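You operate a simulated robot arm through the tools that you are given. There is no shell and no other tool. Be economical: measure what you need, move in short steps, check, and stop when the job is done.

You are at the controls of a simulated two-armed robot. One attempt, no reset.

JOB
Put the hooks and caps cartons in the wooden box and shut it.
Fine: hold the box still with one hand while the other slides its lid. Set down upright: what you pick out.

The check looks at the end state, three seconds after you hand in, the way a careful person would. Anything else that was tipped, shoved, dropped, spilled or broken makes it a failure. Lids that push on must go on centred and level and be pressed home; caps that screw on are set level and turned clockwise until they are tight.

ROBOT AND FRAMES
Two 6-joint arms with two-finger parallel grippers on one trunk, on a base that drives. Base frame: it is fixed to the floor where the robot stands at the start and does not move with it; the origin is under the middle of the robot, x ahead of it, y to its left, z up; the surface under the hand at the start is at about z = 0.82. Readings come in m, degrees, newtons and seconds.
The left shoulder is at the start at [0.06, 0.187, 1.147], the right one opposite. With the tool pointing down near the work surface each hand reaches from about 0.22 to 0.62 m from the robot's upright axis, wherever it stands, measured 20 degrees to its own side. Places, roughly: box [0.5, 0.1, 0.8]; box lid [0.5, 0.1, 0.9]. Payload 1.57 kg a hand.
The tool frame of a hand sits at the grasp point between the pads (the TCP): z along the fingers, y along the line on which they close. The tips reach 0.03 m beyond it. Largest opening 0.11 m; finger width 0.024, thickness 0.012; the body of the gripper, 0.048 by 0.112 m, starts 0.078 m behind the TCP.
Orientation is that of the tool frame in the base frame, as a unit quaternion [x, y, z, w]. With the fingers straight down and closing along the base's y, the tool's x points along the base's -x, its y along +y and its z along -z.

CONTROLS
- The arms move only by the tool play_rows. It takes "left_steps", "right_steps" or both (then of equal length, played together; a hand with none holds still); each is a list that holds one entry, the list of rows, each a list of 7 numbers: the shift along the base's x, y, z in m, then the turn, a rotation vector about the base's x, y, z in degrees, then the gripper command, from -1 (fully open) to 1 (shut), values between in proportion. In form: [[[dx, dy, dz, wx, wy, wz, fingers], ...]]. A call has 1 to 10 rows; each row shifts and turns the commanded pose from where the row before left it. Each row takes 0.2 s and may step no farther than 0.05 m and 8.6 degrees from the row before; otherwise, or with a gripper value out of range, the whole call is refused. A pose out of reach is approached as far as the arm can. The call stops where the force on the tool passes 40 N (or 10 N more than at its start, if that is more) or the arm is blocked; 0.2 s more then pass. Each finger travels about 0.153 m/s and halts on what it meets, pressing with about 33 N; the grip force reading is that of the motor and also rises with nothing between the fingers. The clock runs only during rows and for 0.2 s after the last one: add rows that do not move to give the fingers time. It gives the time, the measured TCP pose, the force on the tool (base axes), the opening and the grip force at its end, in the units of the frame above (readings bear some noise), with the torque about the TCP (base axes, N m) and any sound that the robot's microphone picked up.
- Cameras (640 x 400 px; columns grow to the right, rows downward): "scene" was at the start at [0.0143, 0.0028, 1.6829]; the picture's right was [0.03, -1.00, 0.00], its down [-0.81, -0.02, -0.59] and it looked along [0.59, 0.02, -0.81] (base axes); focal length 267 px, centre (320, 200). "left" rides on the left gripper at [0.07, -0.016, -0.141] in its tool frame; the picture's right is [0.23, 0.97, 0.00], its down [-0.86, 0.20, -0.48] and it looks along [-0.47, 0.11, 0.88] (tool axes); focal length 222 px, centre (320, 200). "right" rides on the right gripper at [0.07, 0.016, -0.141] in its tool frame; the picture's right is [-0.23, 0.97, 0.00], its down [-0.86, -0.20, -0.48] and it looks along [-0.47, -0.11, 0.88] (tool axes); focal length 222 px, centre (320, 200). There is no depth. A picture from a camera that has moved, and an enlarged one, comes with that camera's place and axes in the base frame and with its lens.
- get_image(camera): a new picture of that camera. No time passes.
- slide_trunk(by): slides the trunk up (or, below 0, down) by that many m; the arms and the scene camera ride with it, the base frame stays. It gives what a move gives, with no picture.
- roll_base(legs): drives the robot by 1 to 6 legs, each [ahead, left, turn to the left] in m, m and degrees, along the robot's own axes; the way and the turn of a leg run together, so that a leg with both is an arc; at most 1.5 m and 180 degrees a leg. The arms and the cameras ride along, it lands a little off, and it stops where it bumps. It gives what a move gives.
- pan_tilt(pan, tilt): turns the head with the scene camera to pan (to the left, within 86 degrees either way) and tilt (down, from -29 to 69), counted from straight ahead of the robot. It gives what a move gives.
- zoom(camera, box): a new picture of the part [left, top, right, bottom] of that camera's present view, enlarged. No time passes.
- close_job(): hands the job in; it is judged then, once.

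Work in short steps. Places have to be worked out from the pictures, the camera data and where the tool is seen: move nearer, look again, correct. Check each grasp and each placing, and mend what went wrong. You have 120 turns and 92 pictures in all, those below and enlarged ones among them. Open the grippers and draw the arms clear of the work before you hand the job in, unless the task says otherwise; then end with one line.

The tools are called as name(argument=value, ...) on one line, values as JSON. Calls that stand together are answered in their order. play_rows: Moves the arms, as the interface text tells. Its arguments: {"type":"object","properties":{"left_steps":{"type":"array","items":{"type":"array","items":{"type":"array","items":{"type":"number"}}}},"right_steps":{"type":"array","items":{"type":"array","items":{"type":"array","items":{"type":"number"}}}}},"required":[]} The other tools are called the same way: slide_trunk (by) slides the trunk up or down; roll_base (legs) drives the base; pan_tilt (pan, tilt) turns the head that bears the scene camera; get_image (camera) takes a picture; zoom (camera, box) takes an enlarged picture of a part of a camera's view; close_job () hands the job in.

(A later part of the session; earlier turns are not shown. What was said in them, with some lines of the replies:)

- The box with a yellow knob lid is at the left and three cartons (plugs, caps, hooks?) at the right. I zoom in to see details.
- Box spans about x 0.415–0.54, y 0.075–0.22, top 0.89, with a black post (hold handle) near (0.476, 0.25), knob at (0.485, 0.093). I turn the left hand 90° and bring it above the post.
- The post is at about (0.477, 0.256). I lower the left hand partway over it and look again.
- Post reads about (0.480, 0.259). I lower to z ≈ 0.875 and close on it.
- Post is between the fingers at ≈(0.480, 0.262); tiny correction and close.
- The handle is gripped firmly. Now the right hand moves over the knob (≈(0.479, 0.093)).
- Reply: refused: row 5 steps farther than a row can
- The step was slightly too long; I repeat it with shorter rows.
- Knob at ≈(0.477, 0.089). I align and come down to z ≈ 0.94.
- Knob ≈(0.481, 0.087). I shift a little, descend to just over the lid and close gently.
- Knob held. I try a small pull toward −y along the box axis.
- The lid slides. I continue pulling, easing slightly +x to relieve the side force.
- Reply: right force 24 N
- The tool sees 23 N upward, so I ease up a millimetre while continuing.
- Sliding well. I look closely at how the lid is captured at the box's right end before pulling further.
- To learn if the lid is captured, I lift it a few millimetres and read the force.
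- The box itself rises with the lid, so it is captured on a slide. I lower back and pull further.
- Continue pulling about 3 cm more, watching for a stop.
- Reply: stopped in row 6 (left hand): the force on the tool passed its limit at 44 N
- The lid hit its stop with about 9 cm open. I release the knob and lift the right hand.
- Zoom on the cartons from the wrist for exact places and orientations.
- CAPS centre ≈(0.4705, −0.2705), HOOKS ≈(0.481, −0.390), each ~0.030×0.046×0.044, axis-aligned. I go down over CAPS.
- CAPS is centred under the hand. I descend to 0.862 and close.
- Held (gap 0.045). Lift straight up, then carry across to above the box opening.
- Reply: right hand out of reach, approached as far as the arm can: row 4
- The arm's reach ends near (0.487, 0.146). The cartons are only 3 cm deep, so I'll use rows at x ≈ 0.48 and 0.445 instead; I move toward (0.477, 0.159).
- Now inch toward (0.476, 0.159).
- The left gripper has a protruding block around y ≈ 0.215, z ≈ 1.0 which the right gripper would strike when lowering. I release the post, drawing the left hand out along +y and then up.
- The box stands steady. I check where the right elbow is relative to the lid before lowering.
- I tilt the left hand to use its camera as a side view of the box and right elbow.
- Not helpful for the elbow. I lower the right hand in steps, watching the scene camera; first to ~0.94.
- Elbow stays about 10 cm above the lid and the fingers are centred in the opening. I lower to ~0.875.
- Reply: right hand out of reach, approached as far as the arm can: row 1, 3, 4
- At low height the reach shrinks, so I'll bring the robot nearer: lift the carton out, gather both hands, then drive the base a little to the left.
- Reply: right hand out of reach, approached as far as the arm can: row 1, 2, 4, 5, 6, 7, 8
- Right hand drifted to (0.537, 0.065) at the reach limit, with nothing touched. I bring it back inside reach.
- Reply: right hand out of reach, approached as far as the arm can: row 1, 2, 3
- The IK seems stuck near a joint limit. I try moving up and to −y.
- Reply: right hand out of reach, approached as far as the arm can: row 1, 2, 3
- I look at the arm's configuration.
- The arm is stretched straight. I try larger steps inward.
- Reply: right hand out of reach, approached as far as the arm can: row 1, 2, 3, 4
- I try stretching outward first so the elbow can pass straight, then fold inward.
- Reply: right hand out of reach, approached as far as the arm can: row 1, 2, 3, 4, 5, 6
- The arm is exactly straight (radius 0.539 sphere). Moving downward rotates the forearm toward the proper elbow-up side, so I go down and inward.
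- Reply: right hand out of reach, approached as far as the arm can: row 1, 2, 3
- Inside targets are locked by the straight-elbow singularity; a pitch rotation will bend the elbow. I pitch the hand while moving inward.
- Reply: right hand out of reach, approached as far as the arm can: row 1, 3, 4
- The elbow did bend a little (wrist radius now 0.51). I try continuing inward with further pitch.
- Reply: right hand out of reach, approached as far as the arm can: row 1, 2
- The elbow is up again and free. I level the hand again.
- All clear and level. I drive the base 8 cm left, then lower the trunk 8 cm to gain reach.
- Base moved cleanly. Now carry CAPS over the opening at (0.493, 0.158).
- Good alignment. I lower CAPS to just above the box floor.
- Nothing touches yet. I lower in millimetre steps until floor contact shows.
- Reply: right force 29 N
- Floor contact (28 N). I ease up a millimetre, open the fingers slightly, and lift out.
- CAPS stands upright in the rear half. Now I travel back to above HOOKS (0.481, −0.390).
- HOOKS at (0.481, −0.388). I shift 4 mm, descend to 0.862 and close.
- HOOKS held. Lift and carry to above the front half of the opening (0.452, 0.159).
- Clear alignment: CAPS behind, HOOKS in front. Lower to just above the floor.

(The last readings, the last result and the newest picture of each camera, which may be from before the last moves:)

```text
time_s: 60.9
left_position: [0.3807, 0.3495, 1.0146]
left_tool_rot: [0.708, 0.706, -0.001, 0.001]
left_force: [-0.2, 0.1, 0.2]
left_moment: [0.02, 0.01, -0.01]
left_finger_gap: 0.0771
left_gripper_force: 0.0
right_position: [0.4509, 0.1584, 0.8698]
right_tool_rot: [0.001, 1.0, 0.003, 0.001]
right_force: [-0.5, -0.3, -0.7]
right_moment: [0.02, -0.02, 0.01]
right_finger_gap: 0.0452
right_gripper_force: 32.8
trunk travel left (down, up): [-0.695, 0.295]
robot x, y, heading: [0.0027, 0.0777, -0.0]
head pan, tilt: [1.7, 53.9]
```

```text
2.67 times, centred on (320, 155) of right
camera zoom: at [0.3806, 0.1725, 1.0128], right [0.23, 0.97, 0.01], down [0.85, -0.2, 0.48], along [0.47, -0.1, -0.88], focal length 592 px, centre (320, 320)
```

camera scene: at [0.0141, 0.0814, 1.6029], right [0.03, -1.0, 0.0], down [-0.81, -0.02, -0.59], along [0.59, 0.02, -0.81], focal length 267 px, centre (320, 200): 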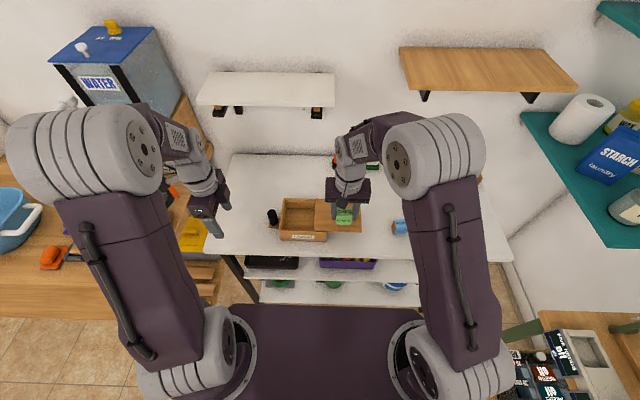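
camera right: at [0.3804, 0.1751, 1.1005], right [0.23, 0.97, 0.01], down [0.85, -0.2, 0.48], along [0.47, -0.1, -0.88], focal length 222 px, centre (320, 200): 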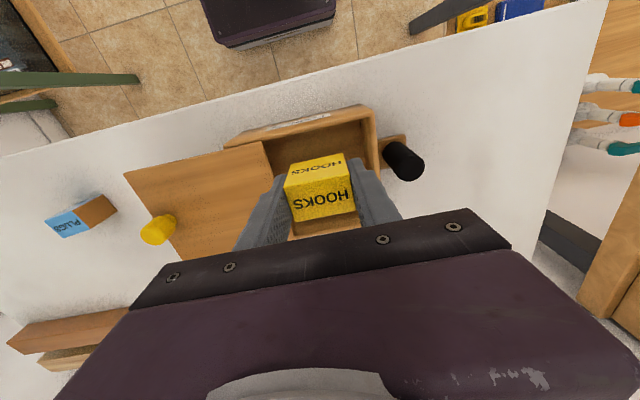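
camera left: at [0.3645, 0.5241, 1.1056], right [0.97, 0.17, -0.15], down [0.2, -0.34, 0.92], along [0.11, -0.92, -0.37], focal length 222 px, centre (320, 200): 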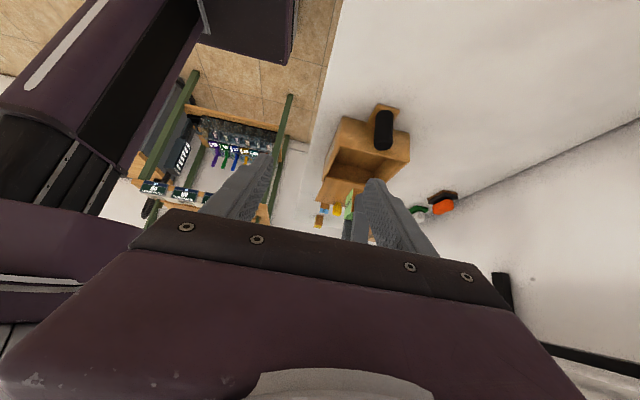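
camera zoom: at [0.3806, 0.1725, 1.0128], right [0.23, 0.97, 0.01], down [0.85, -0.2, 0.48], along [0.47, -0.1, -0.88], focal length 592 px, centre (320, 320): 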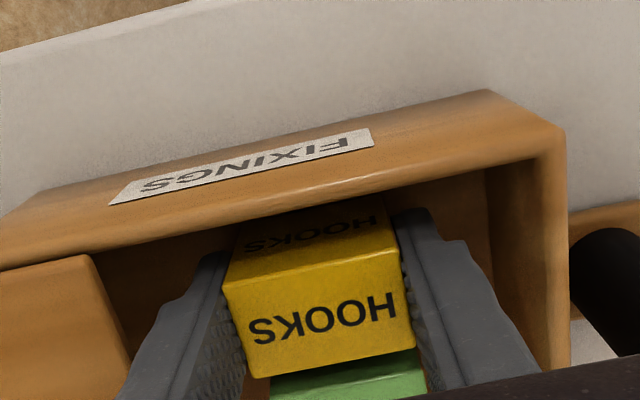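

Final millimetres to floor contact.

play_rows(right_steps=[[[0, 0, -0.0015, 0, 0, 0, 0.6], [0, 0, -0.0015, 0, 0, 0, 0.6], [0, 0, 0, 0, 0, 0, 0.6]]])

```text
time_s: 61.6
left_position: [0.3806, 0.3491, 1.0133]
left_tool_rot: [0.708, 0.706, -0.001, 0.002]
left_force: [-0.3, 0.6, 0.1]
left_moment: [-0.01, 0.02, 0.0]
left_finger_gap: 0.077
left_gripper_force: 0.0
right_position: [0.4506, 0.1595, 0.8694]
right_tool_rot: [0.001, 1.0, 0.002, 0.002]
right_force: [0.2, -0.8, -1.0]
right_moment: [0.03, -0.01, -0.02]
right_finger_gap: 0.0453
right_gripper_force: 33.2
trunk travel left (down, up): [-0.695, 0.295]
robot x, y, heading: [0.001, 0.0758, 0.0]
head pan, tilt: [1.7, 53.9]
```

play_rows(right_steps=[[[0, 0, -0.001, 0, 0, 0, 0.6], [0, 0, -0.001, 0, 0, 0, 0.6], [0, 0, 0, 0, 0, 0, 0.6]]])

```text
time_s: 62.5
left_position: [0.3815, 0.3488, 1.0143]
left_tool_rot: [0.708, 0.706, -0.001, 0.001]
left_force: [-0.5, -0.5, 1.0]
left_moment: [0.01, 0.0, -0.02]
left_finger_gap: 0.0767
left_gripper_force: 0.0
right_position: [0.4506, 0.1589, 0.866]
right_tool_rot: [0.001, 1.0, 0.004, 0.002]
right_force: [-0.5, 0.0, -0.5]
right_moment: [0.01, 0.01, 0.02]
right_finger_gap: 0.045
right_gripper_force: 32.8
trunk travel left (down, up): [-0.695, 0.295]
robot x, y, heading: [0.0028, 0.0772, 0.2]
head pan, tilt: [1.7, 53.9]
```

play_rows(right_steps=[[[0, 0, -0.001, 0, 0, 0, 0.6], [0, 0, -0.001, 0, 0, 0, 0.6], [0, 0, 0, 0, 0, 0, 0.6]]])

```text
time_s: 63.2
left_position: [0.3805, 0.3491, 1.016]
left_tool_rot: [0.708, 0.707, -0.002, 0.001]
left_force: [0.1, -0.6, -0.2]
left_moment: [0.0, -0.02, 0.02]
left_finger_gap: 0.0773
left_gripper_force: 0.1
right_position: [0.45, 0.159, 0.8664]
right_tool_rot: [0.0, 1.0, 0.003, 0.003]
right_force: [2.0, 2.1, 11.0]
right_moment: [-0.22, -0.02, 0.04]
right_finger_gap: 0.0453
right_gripper_force: 33.1
trunk travel left (down, up): [-0.695, 0.295]
robot x, y, heading: [0.0009, 0.0812, -0.1]
head pan, tilt: [1.7, 53.9]
```

Contact (11 N). Release and lift out.

play_rows(right_steps=[[[0, 0.001, 0.0005, 0, 0, 0, 0.6], [0, 0, 0, 0, 0, 0, 0.05], [0, 0, 0, 0, 0, 0, 0.05], [0, 0, 0.02, 0, 0, 0, 0.05], [0, 0, 0.03, 0, 0, 0, 0.05], [0, 0, 0.04, 0, 0, 0, 0.05], [0, -0.02, 0.03, 0, 0, 0, 0.05]]])

get_image(camera="right")

zoom(camera="scene", box=[250, 170, 370, 250])

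```text
time_s: 64.8
left_position: [0.3816, 0.3497, 1.0151]
left_tool_rot: [0.707, 0.707, -0.002, 0.001]
left_force: [0.6, -0.2, 0.3]
left_moment: [0.04, 0.0, 0.02]
left_finger_gap: 0.077
left_gripper_force: 0.0
right_position: [0.4492, 0.1391, 0.9857]
right_tool_rot: [0.001, 1.0, 0.004, 0.002]
right_force: [-0.1, -0.7, 0.9]
right_moment: [0.03, 0.0, 0.0]
right_finger_gap: 0.052
right_gripper_force: 0.2
trunk travel left (down, up): [-0.695, 0.295]
robot x, y, heading: [-0.001, 0.0753, -0.0]
head pan, tilt: [1.7, 53.9]
```

```text
28 pictures are left
camera right: at [0.3787, 0.1531, 1.1285], right [0.23, 0.97, 0.01], down [0.85, -0.2, 0.48], along [0.47, -0.1, -0.88], focal length 222 px, centre (320, 200)
```

right: 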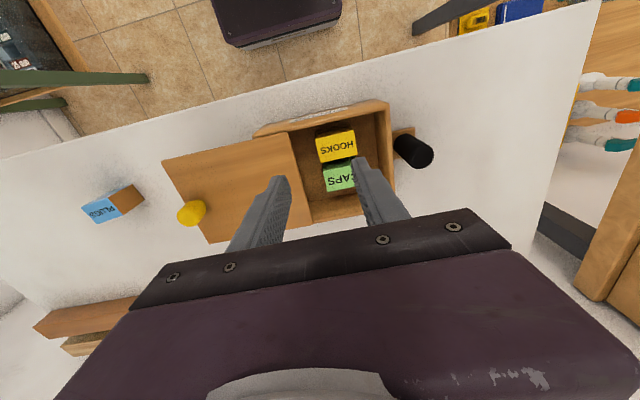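

```text
5.00 times, centred on (310, 210) of scene
camera zoom: at [0.0135, 0.0799, 1.6029], right [0.03, -1.0, 0.0], down [-0.81, -0.02, -0.59], along [0.59, 0.02, -0.81], focal length 1333 px, centre (370, 150)
```

zoom: 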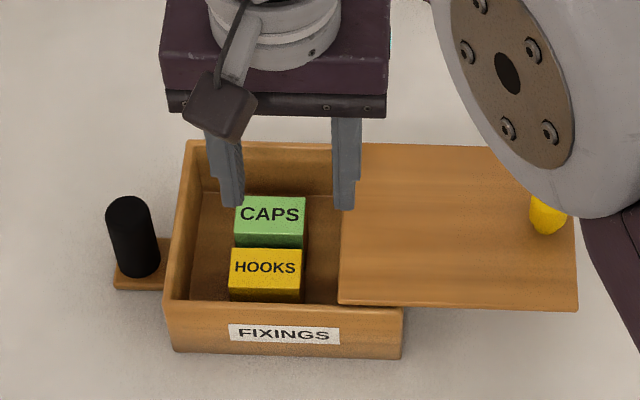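

Both cartons stand upright inside. Now the left hand goes back beside the post, and the right hand above the knob.

play_rows(left_steps=[[[0.033, 0, -0.02, 0, 0, 0, -0.4], [0.033, 0, -0.02, 0, 0, 0, -0.4], [0.034, 0, -0.02, 0, 0, 0, -0.4], [0, 0, -0.04, 0, 0, 0, -0.4], [0, 0, -0.04, 0, 0, 0, -0.4], [0, 0, 0, 0, 0, 0, -0.4]]], right_steps=[[[0.006, -0.031, 0.01, 0, 0, 0, -0.2], [0.006, -0.031, 0, 0, 0, 0, -0.2], [0.006, -0.031, 0, 0, 0, 0, -0.2], [0.006, -0.031, 0, 0, 0, 0, -0.2], [0.006, -0.031, 0, 0, 0, 0, -0.2], [0, 0, 0, 0, 0, 0, -0.2]]])

zoom(camera="left", box=[200, 80, 440, 230])

zoom(camera="right", box=[200, 80, 440, 230])

```text
time_s: 66.2
left_position: [0.4779, 0.3478, 0.8756]
left_tool_rot: [0.708, 0.706, 0.0, 0.002]
left_force: [-1.0, 0.0, 0.2]
left_moment: [0.01, 0.0, -0.01]
left_finger_gap: 0.0771
left_gripper_force: 0.0
right_position: [0.4824, -0.0164, 0.9932]
right_tool_rot: [0.001, 1.0, 0.003, 0.002]
right_force: [-0.3, -0.3, -0.1]
right_moment: [0.0, -0.02, 0.01]
right_finger_gap: 0.066
right_gripper_force: 0.1
trunk travel left (down, up): [-0.695, 0.295]
robot x, y, heading: [-0.0033, 0.077, -0.0]
head pan, tilt: [1.7, 53.9]
```

```text
2.67 times, centred on (320, 155) of left
camera zoom: at [0.4619, 0.4181, 1.0167], right [0.97, 0.23, 0.0], down [0.2, -0.85, 0.48], along [0.11, -0.47, -0.88], focal length 592 px, centre (320, 320)
```

zoom: 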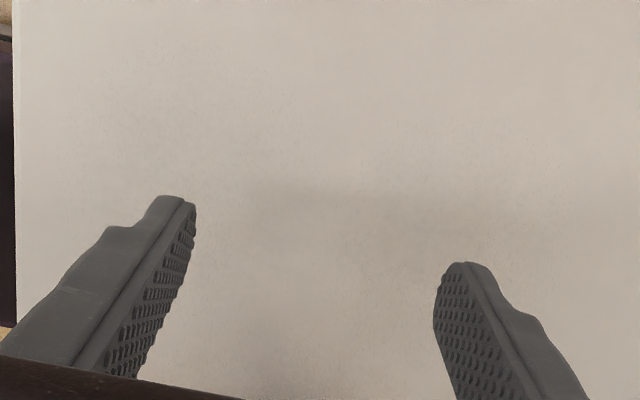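

```text
2.67 times, centred on (320, 155) of right
camera zoom: at [0.4121, -0.0015, 1.1365], right [0.23, 0.97, 0.01], down [0.85, -0.2, 0.48], along [0.47, -0.1, -0.88], focal length 592 px, centre (320, 320)
```

zoom: 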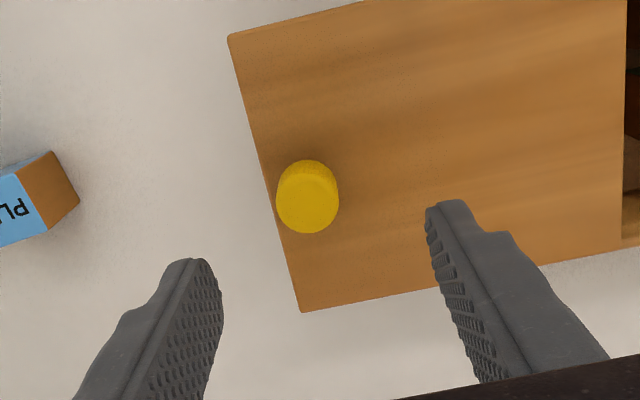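

Knob at (0.481, −0.0205). The left hand slides in around the post and grips; the right descends over the knob.

play_rows(left_steps=[[[0.003, -0.03, 0, 0, 0, 0, -0.4], [0, -0.03, 0, 0, 0, 0, -0.4], [0, -0.027, 0, 0, 0, 0, -0.4], [0, 0, 0, 0, 0, 0, -0.4], [0, 0, 0, 0, 0, 0, 0.1], [0, 0, 0, 0, 0, 0, 0.35], [0, 0, 0, 0, 0, 0, 1], [0, 0, 0, 0, 0, 0, 1]]], right_steps=[[[-0.001, -0.004, -0.02, 0, 0, 0, -0.2], [0, 0, -0.02, 0, 0, 0, -0.2], [0, 0, -0.01, 0, 0, 0, -0.2], [0, 0, 0, 0, 0, 0, -0.2], [0, 0, 0, 0, 0, 0, -0.2], [0, 0, 0, 0, 0, 0, -0.2], [0, 0, 0, 0, 0, 0, -0.2], [0, 0, 0, 0, 0, 0, -0.2]]])

zoom(camera="right", box=[200, 80, 440, 230])

zoom(camera="scene", box=[250, 170, 370, 250])

```text
time_s: 68.0
left_position: [0.4868, 0.2612, 0.8734]
left_tool_rot: [0.707, 0.707, -0.001, 0.001]
left_force: [0.3, 0.0, 0.2]
left_moment: [0.04, -0.25, 0.05]
left_finger_gap: 0.0294
left_gripper_force: 33.1
right_position: [0.4803, -0.0178, 0.943]
right_tool_rot: [0.001, 1.0, 0.004, 0.001]
right_force: [-0.2, -0.5, 0.4]
right_moment: [0.03, 0.01, -0.02]
right_finger_gap: 0.066
right_gripper_force: 0.0
trunk travel left (down, up): [-0.695, 0.295]
robot x, y, heading: [-0.0038, 0.0783, -0.0]
head pan, tilt: [1.7, 53.9]
```

```text
2.67 times, centred on (320, 155) of right
camera zoom: at [0.4102, -0.0038, 1.0855], right [0.23, 0.97, 0.01], down [0.85, -0.2, 0.48], along [0.47, -0.1, -0.88], focal length 592 px, centre (320, 320)
```

zoom: 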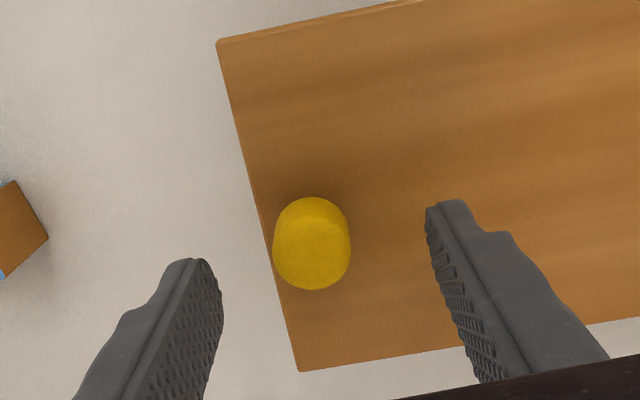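

```text
5.00 times, centred on (310, 210) of scene
camera zoom: at [0.0141, 0.0812, 1.6029], right [0.03, -1.0, 0.0], down [-0.81, -0.02, -0.59], along [0.59, 0.02, -0.81], focal length 1333 px, centre (370, 150)
```

zoom: 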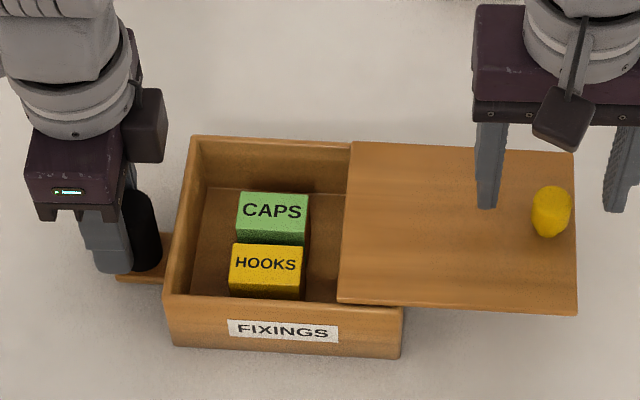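

Post gripped. Adjust slightly, descend to the knob and grip it.

play_rows(right_steps=[[[-0.003, -0.003, -0.01, 0, 0, 0, -0.2], [0, 0, -0.008, 0, 0, 0, -0.2], [0, 0, 0, 0, 0, 0, 0.2], [0, 0, 0, 0, 0, 0, 0.6], [0, 0, 0, 0, 0, 0, 1], [0, 0, 0, 0, 0, 0, 1]]])

```text
time_s: 69.5
left_position: [0.4871, 0.2612, 0.8746]
left_tool_rot: [0.708, 0.707, -0.001, 0.001]
left_force: [-0.3, -19.7, 3.3]
left_moment: [-0.05, -0.25, 0.04]
left_finger_gap: 0.0292
left_gripper_force: 33.4
right_position: [0.4771, -0.0209, 0.9237]
right_tool_rot: [0.001, 1.0, 0.004, 0.002]
right_force: [0.2, 19.2, -0.9]
right_moment: [-0.23, 0.07, 0.03]
right_finger_gap: 0.0227
right_gripper_force: 33.0
trunk travel left (down, up): [-0.695, 0.295]
robot x, y, heading: [0.0, 0.081, 0.2]
head pan, tilt: [1.7, 53.9]
```

Knob gripped. Slide the lid closed along +y.

play_rows(right_steps=[[[0, 0.006, 0, 0, 0, 0, 1], [0, 0.007, 0, 0, 0, 0, 1], [0.001, 0.007, 0, 0, 0, 0, 1], [0, 0.007, 0, 0, 0, 0, 1], [0, 0.007, 0, 0, 0, 0, 1], [0, 0, 0, 0, 0, 0, 1]]])

zoom(camera="scene", box=[250, 170, 370, 250])

```text
time_s: 70.8
left_position: [0.4867, 0.261, 0.8723]
left_tool_rot: [0.707, 0.707, -0.001, 0.001]
left_force: [-1.5, 6.5, 5.8]
left_moment: [-0.43, -0.25, -0.31]
left_finger_gap: 0.0291
left_gripper_force: 33.0
right_position: [0.477, 0.0122, 0.9249]
right_tool_rot: [0.002, 1.0, 0.003, 0.002]
right_force: [0.8, -3.3, -2.8]
right_moment: [-0.79, 0.18, -0.01]
right_finger_gap: 0.0228
right_gripper_force: 32.9
trunk travel left (down, up): [-0.695, 0.295]
robot x, y, heading: [-0.0009, 0.0791, 0.1]
head pan, tilt: [1.7, 53.9]
```

```text
5.00 times, centred on (310, 210) of scene
camera zoom: at [0.0142, 0.0814, 1.6029], right [0.03, -1.0, 0.0], down [-0.81, -0.02, -0.59], along [0.59, 0.02, -0.81], focal length 1333 px, centre (370, 150)
```

zoom: 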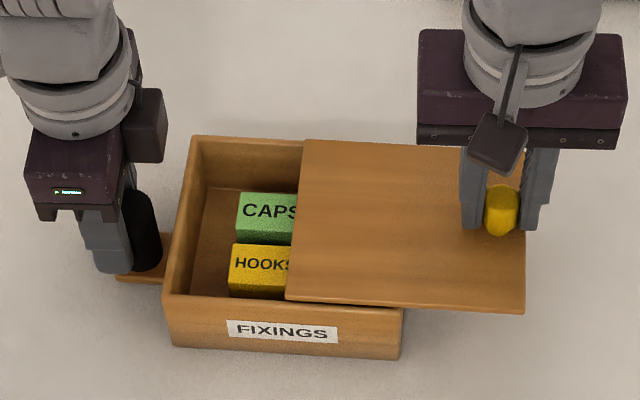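

Sliding smoothly over the cartons. Continue.

play_rows(right_steps=[[[0, 0.007, 0, 0, 0, 0, 1], [0.001, 0.007, 0, 0, 0, 0, 1], [0, 0.007, 0, 0, 0, 0, 1], [0, 0.007, 0, 0, 0, 0, 1], [0.001, 0.007, 0, 0, 0, 0, 1], [0, 0.007, 0, 0, 0, 0, 1], [0, 0.007, 0, 0, 0, 0, 1], [0, 0.007, 0, 0, 0, 0, 1], [0, 0, 0, 0, 0, 0, 1]]])

zoom(camera="scene", box=[250, 170, 370, 250])

```text
time_s: 72.8
left_position: [0.4873, 0.2623, 0.8735]
left_tool_rot: [0.708, 0.707, 0.0, 0.0]
left_force: [0.4, 3.7, 8.6]
left_moment: [-0.37, -0.22, -0.22]
left_finger_gap: 0.0293
left_gripper_force: 32.9
right_position: [0.4798, 0.0677, 0.9269]
right_tool_rot: [0.001, 1.0, 0.003, 0.002]
right_force: [1.6, -3.9, -3.9]
right_moment: [-0.87, 0.19, -0.01]
right_finger_gap: 0.0227
right_gripper_force: 32.7
trunk travel left (down, up): [-0.695, 0.295]
robot x, y, heading: [0.0015, 0.0755, 0.0]
head pan, tilt: [1.7, 53.9]
```

```text
5.00 times, centred on (310, 210) of scene
camera zoom: at [0.0144, 0.0812, 1.6029], right [0.03, -1.0, 0.0], down [-0.81, -0.02, -0.59], along [0.59, 0.02, -0.81], focal length 1333 px, centre (370, 150)
```

zoom: 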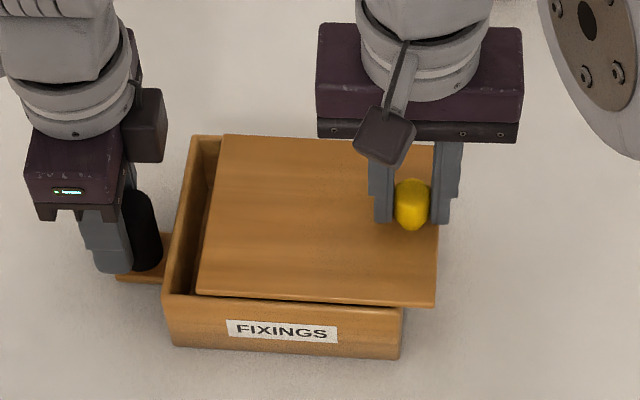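

About 2 cm remain. I continue in small steps until the closing stop is felt.

play_rows(right_steps=[[[0, 0.005, -0.001, 0, 0, 0, 1], [0, 0.005, 0, 0, 0, 0, 1], [0, 0.004, 0, 0, 0, 0, 1], [0, 0.003, 0, 0, 0, 0, 1], [0, 0.003, 0, 0, 0, 0, 1], [0, 0, 0, 0, 0, 0, 1]]])

zoom(camera="scene", box=[250, 170, 370, 250])

```text
time_s: 74.2
left_position: [0.4861, 0.262, 0.8723]
left_tool_rot: [0.708, 0.706, 0.0, 0.001]
left_force: [4.1, 15.8, -2.3]
left_moment: [0.16, -0.41, 0.4]
left_finger_gap: 0.0296
left_gripper_force: 32.7
right_position: [0.4786, 0.0864, 0.9252]
right_tool_rot: [0.001, 1.0, 0.003, 0.002]
right_force: [-2.1, -19.2, 12.6]
right_moment: [-0.98, 0.07, 0.04]
right_finger_gap: 0.023
right_gripper_force: 33.1
trunk travel left (down, up): [-0.695, 0.295]
robot x, y, heading: [-0.0016, 0.0789, -0.1]
head pan, tilt: [1.7, 53.9]
```

```text
5.00 times, centred on (310, 210) of scene
camera zoom: at [0.0135, 0.0806, 1.603], right [0.03, -1.0, 0.0], down [-0.81, -0.02, -0.59], along [0.59, 0.02, -0.81], focal length 1333 px, centre (370, 150)
```

zoom: 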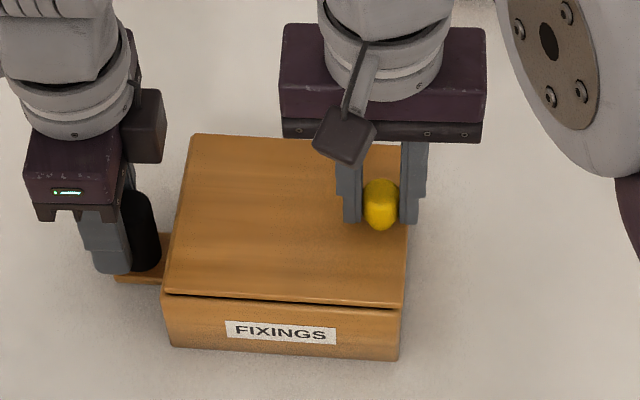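

The lid is against its closing stop (19 N). One more tiny push to be sure it is home, then release the knob.

play_rows(right_steps=[[[0, 0.001, 0, 0, 0, 0, 1], [0, 0, 0, 0, 0, 0, 1], [0, -0.0015, 0, 0, 0, 0, 1], [0, 0, 0, 0, 0, 0, 0.5], [0, 0, 0, 0, 0, 0, 0], [0, 0, 0, 0, 0, 0, -0.2], [0, 0, 0.03, 0, 0, 0, -0.2], [0, 0, 0.04, 0, 0, 0, -0.2], [-0.02, -0.04, 0.01, 0, 0, 0, -0.2], [-0.02, -0.04, 0.01, 0, 0, 0, -0.2]]])

zoom(camera="scene", box=[250, 170, 370, 250])

```text
time_s: 76.5
left_position: [0.4872, 0.2611, 0.873]
left_tool_rot: [0.708, 0.707, -0.001, 0.0]
left_force: [-0.1, -1.2, -0.2]
left_moment: [-0.32, -0.25, -0.15]
left_finger_gap: 0.0295
left_gripper_force: 32.4
right_position: [0.4417, 0.0078, 1.0145]
right_tool_rot: [0.001, 1.0, 0.003, 0.002]
right_force: [-0.4, 0.4, -0.4]
right_moment: [0.02, -0.03, 0.03]
right_finger_gap: 0.066
right_gripper_force: 0.0
trunk travel left (down, up): [-0.695, 0.295]
robot x, y, heading: [0.0001, 0.0789, 0.2]
head pan, tilt: [1.7, 53.9]
```

```text
5.00 times, centred on (310, 210) of scene
camera zoom: at [0.0134, 0.0802, 1.6028], right [0.03, -1.0, 0.0], down [-0.81, -0.02, -0.59], along [0.59, 0.02, -0.81], focal length 1333 px, centre (370, 150)
```

zoom: 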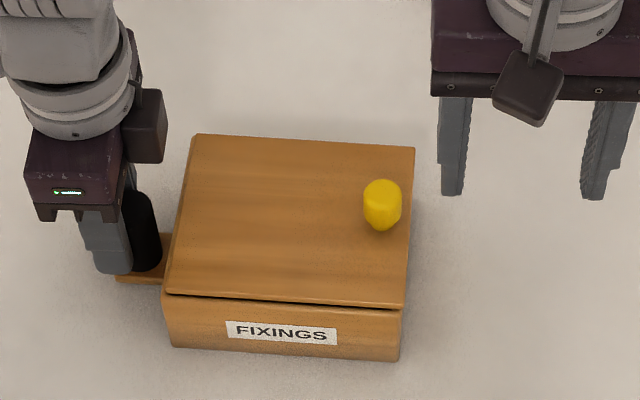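

The lid is shut and flush. Release the post and draw both hands clear.

play_rows(left_steps=[[[0, 0, 0, 0, 0, 0, 0.3], [0, 0, 0, 0, 0, 0, -0.4], [0, 0, 0, 0, 0, 0, -0.4], [0, 0.02, 0, 0, 0, 0, -0.4], [0, 0.03, 0, 0, 0, 0, -0.4], [0, 0.03, 0.01, 0, 0, 0, -0.4], [0, 0, 0.04, 0, 0, 0, -0.4], [-0.03, 0, 0.03, 0, 0, 0, -0.8], [-0.03, 0, 0.03, 0, 0, 0, -0.8], [-0.03, 0, 0.03, 0, 0, 0, -0.8]]], right_steps=[[[0, -0.03, 0.01, 0, 0, 0, -0.5], [0, -0.03, 0.01, 0, 0, 0, -0.8], [0, -0.03, 0.01, 0, 0, 0, -0.8], [0, -0.03, 0, 0, 0, 0, -0.8], [0, -0.03, 0, 0, 0, 0, -0.8], [0, 0, 0, 0, 0, 0, -0.8], [0, 0, 0, 0, 0, 0, -0.8], [0, 0, 0, 0, 0, 0, -0.8], [0, 0, 0, 0, 0, 0, -0.8], [0, 0, 0, 0, 0, 0, -0.8]]])

get_image(camera="scene")

zoom(camera="scene", box=[250, 170, 430, 260])

```text
time_s: 78.7
left_position: [0.3901, 0.3428, 1.0173]
left_tool_rot: [0.708, 0.707, 0.0, 0.001]
left_force: [-0.4, -0.3, 0.4]
left_moment: [-0.02, -0.05, 0.0]
left_finger_gap: 0.0989
left_gripper_force: 0.2
right_position: [0.4378, -0.1444, 1.046]
right_tool_rot: [0.0, 1.0, 0.003, 0.002]
right_force: [-0.6, -1.1, 1.1]
right_moment: [0.0, -0.04, 0.04]
right_finger_gap: 0.099
right_gripper_force: 0.0
trunk travel left (down, up): [-0.695, 0.295]
robot x, y, heading: [0.0003, 0.0749, -0.2]
head pan, tilt: [1.7, 53.9]
```

```text
18 pictures are left
camera scene: at [0.0118, 0.0804, 1.6029], right [0.03, -1.0, 0.0], down [-0.81, -0.02, -0.59], along [0.59, 0.02, -0.81], focal length 267 px, centre (320, 200)
```

scene: 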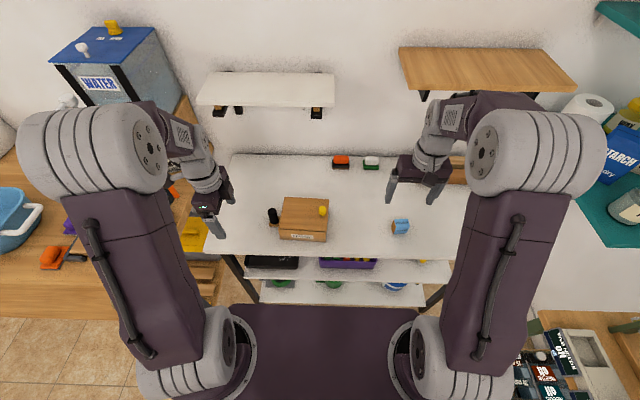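

```text
3.56 times, centred on (340, 215) of scene
camera zoom: at [0.0118, 0.0804, 1.6029], right [0.03, -1.0, 0.0], down [-0.81, -0.02, -0.59], along [0.59, 0.02, -0.81], focal length 948 px, centre (249, 147)
```

zoom: 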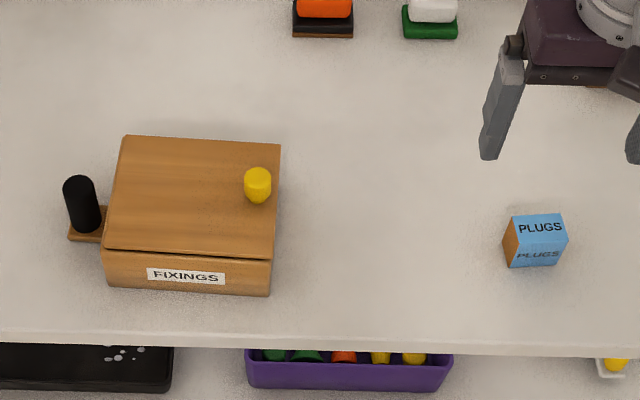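

The box is shut with both cartons inside, PLUGS hasn't moved, and both hands are open and clear. I hand in.

close_job()

```text
The job is handed in.
```

The hooks and caps cartons are standing upright in the wooden box, and its lid is slid shut against the stop. The box itself ended up a few millimetres from where it started.
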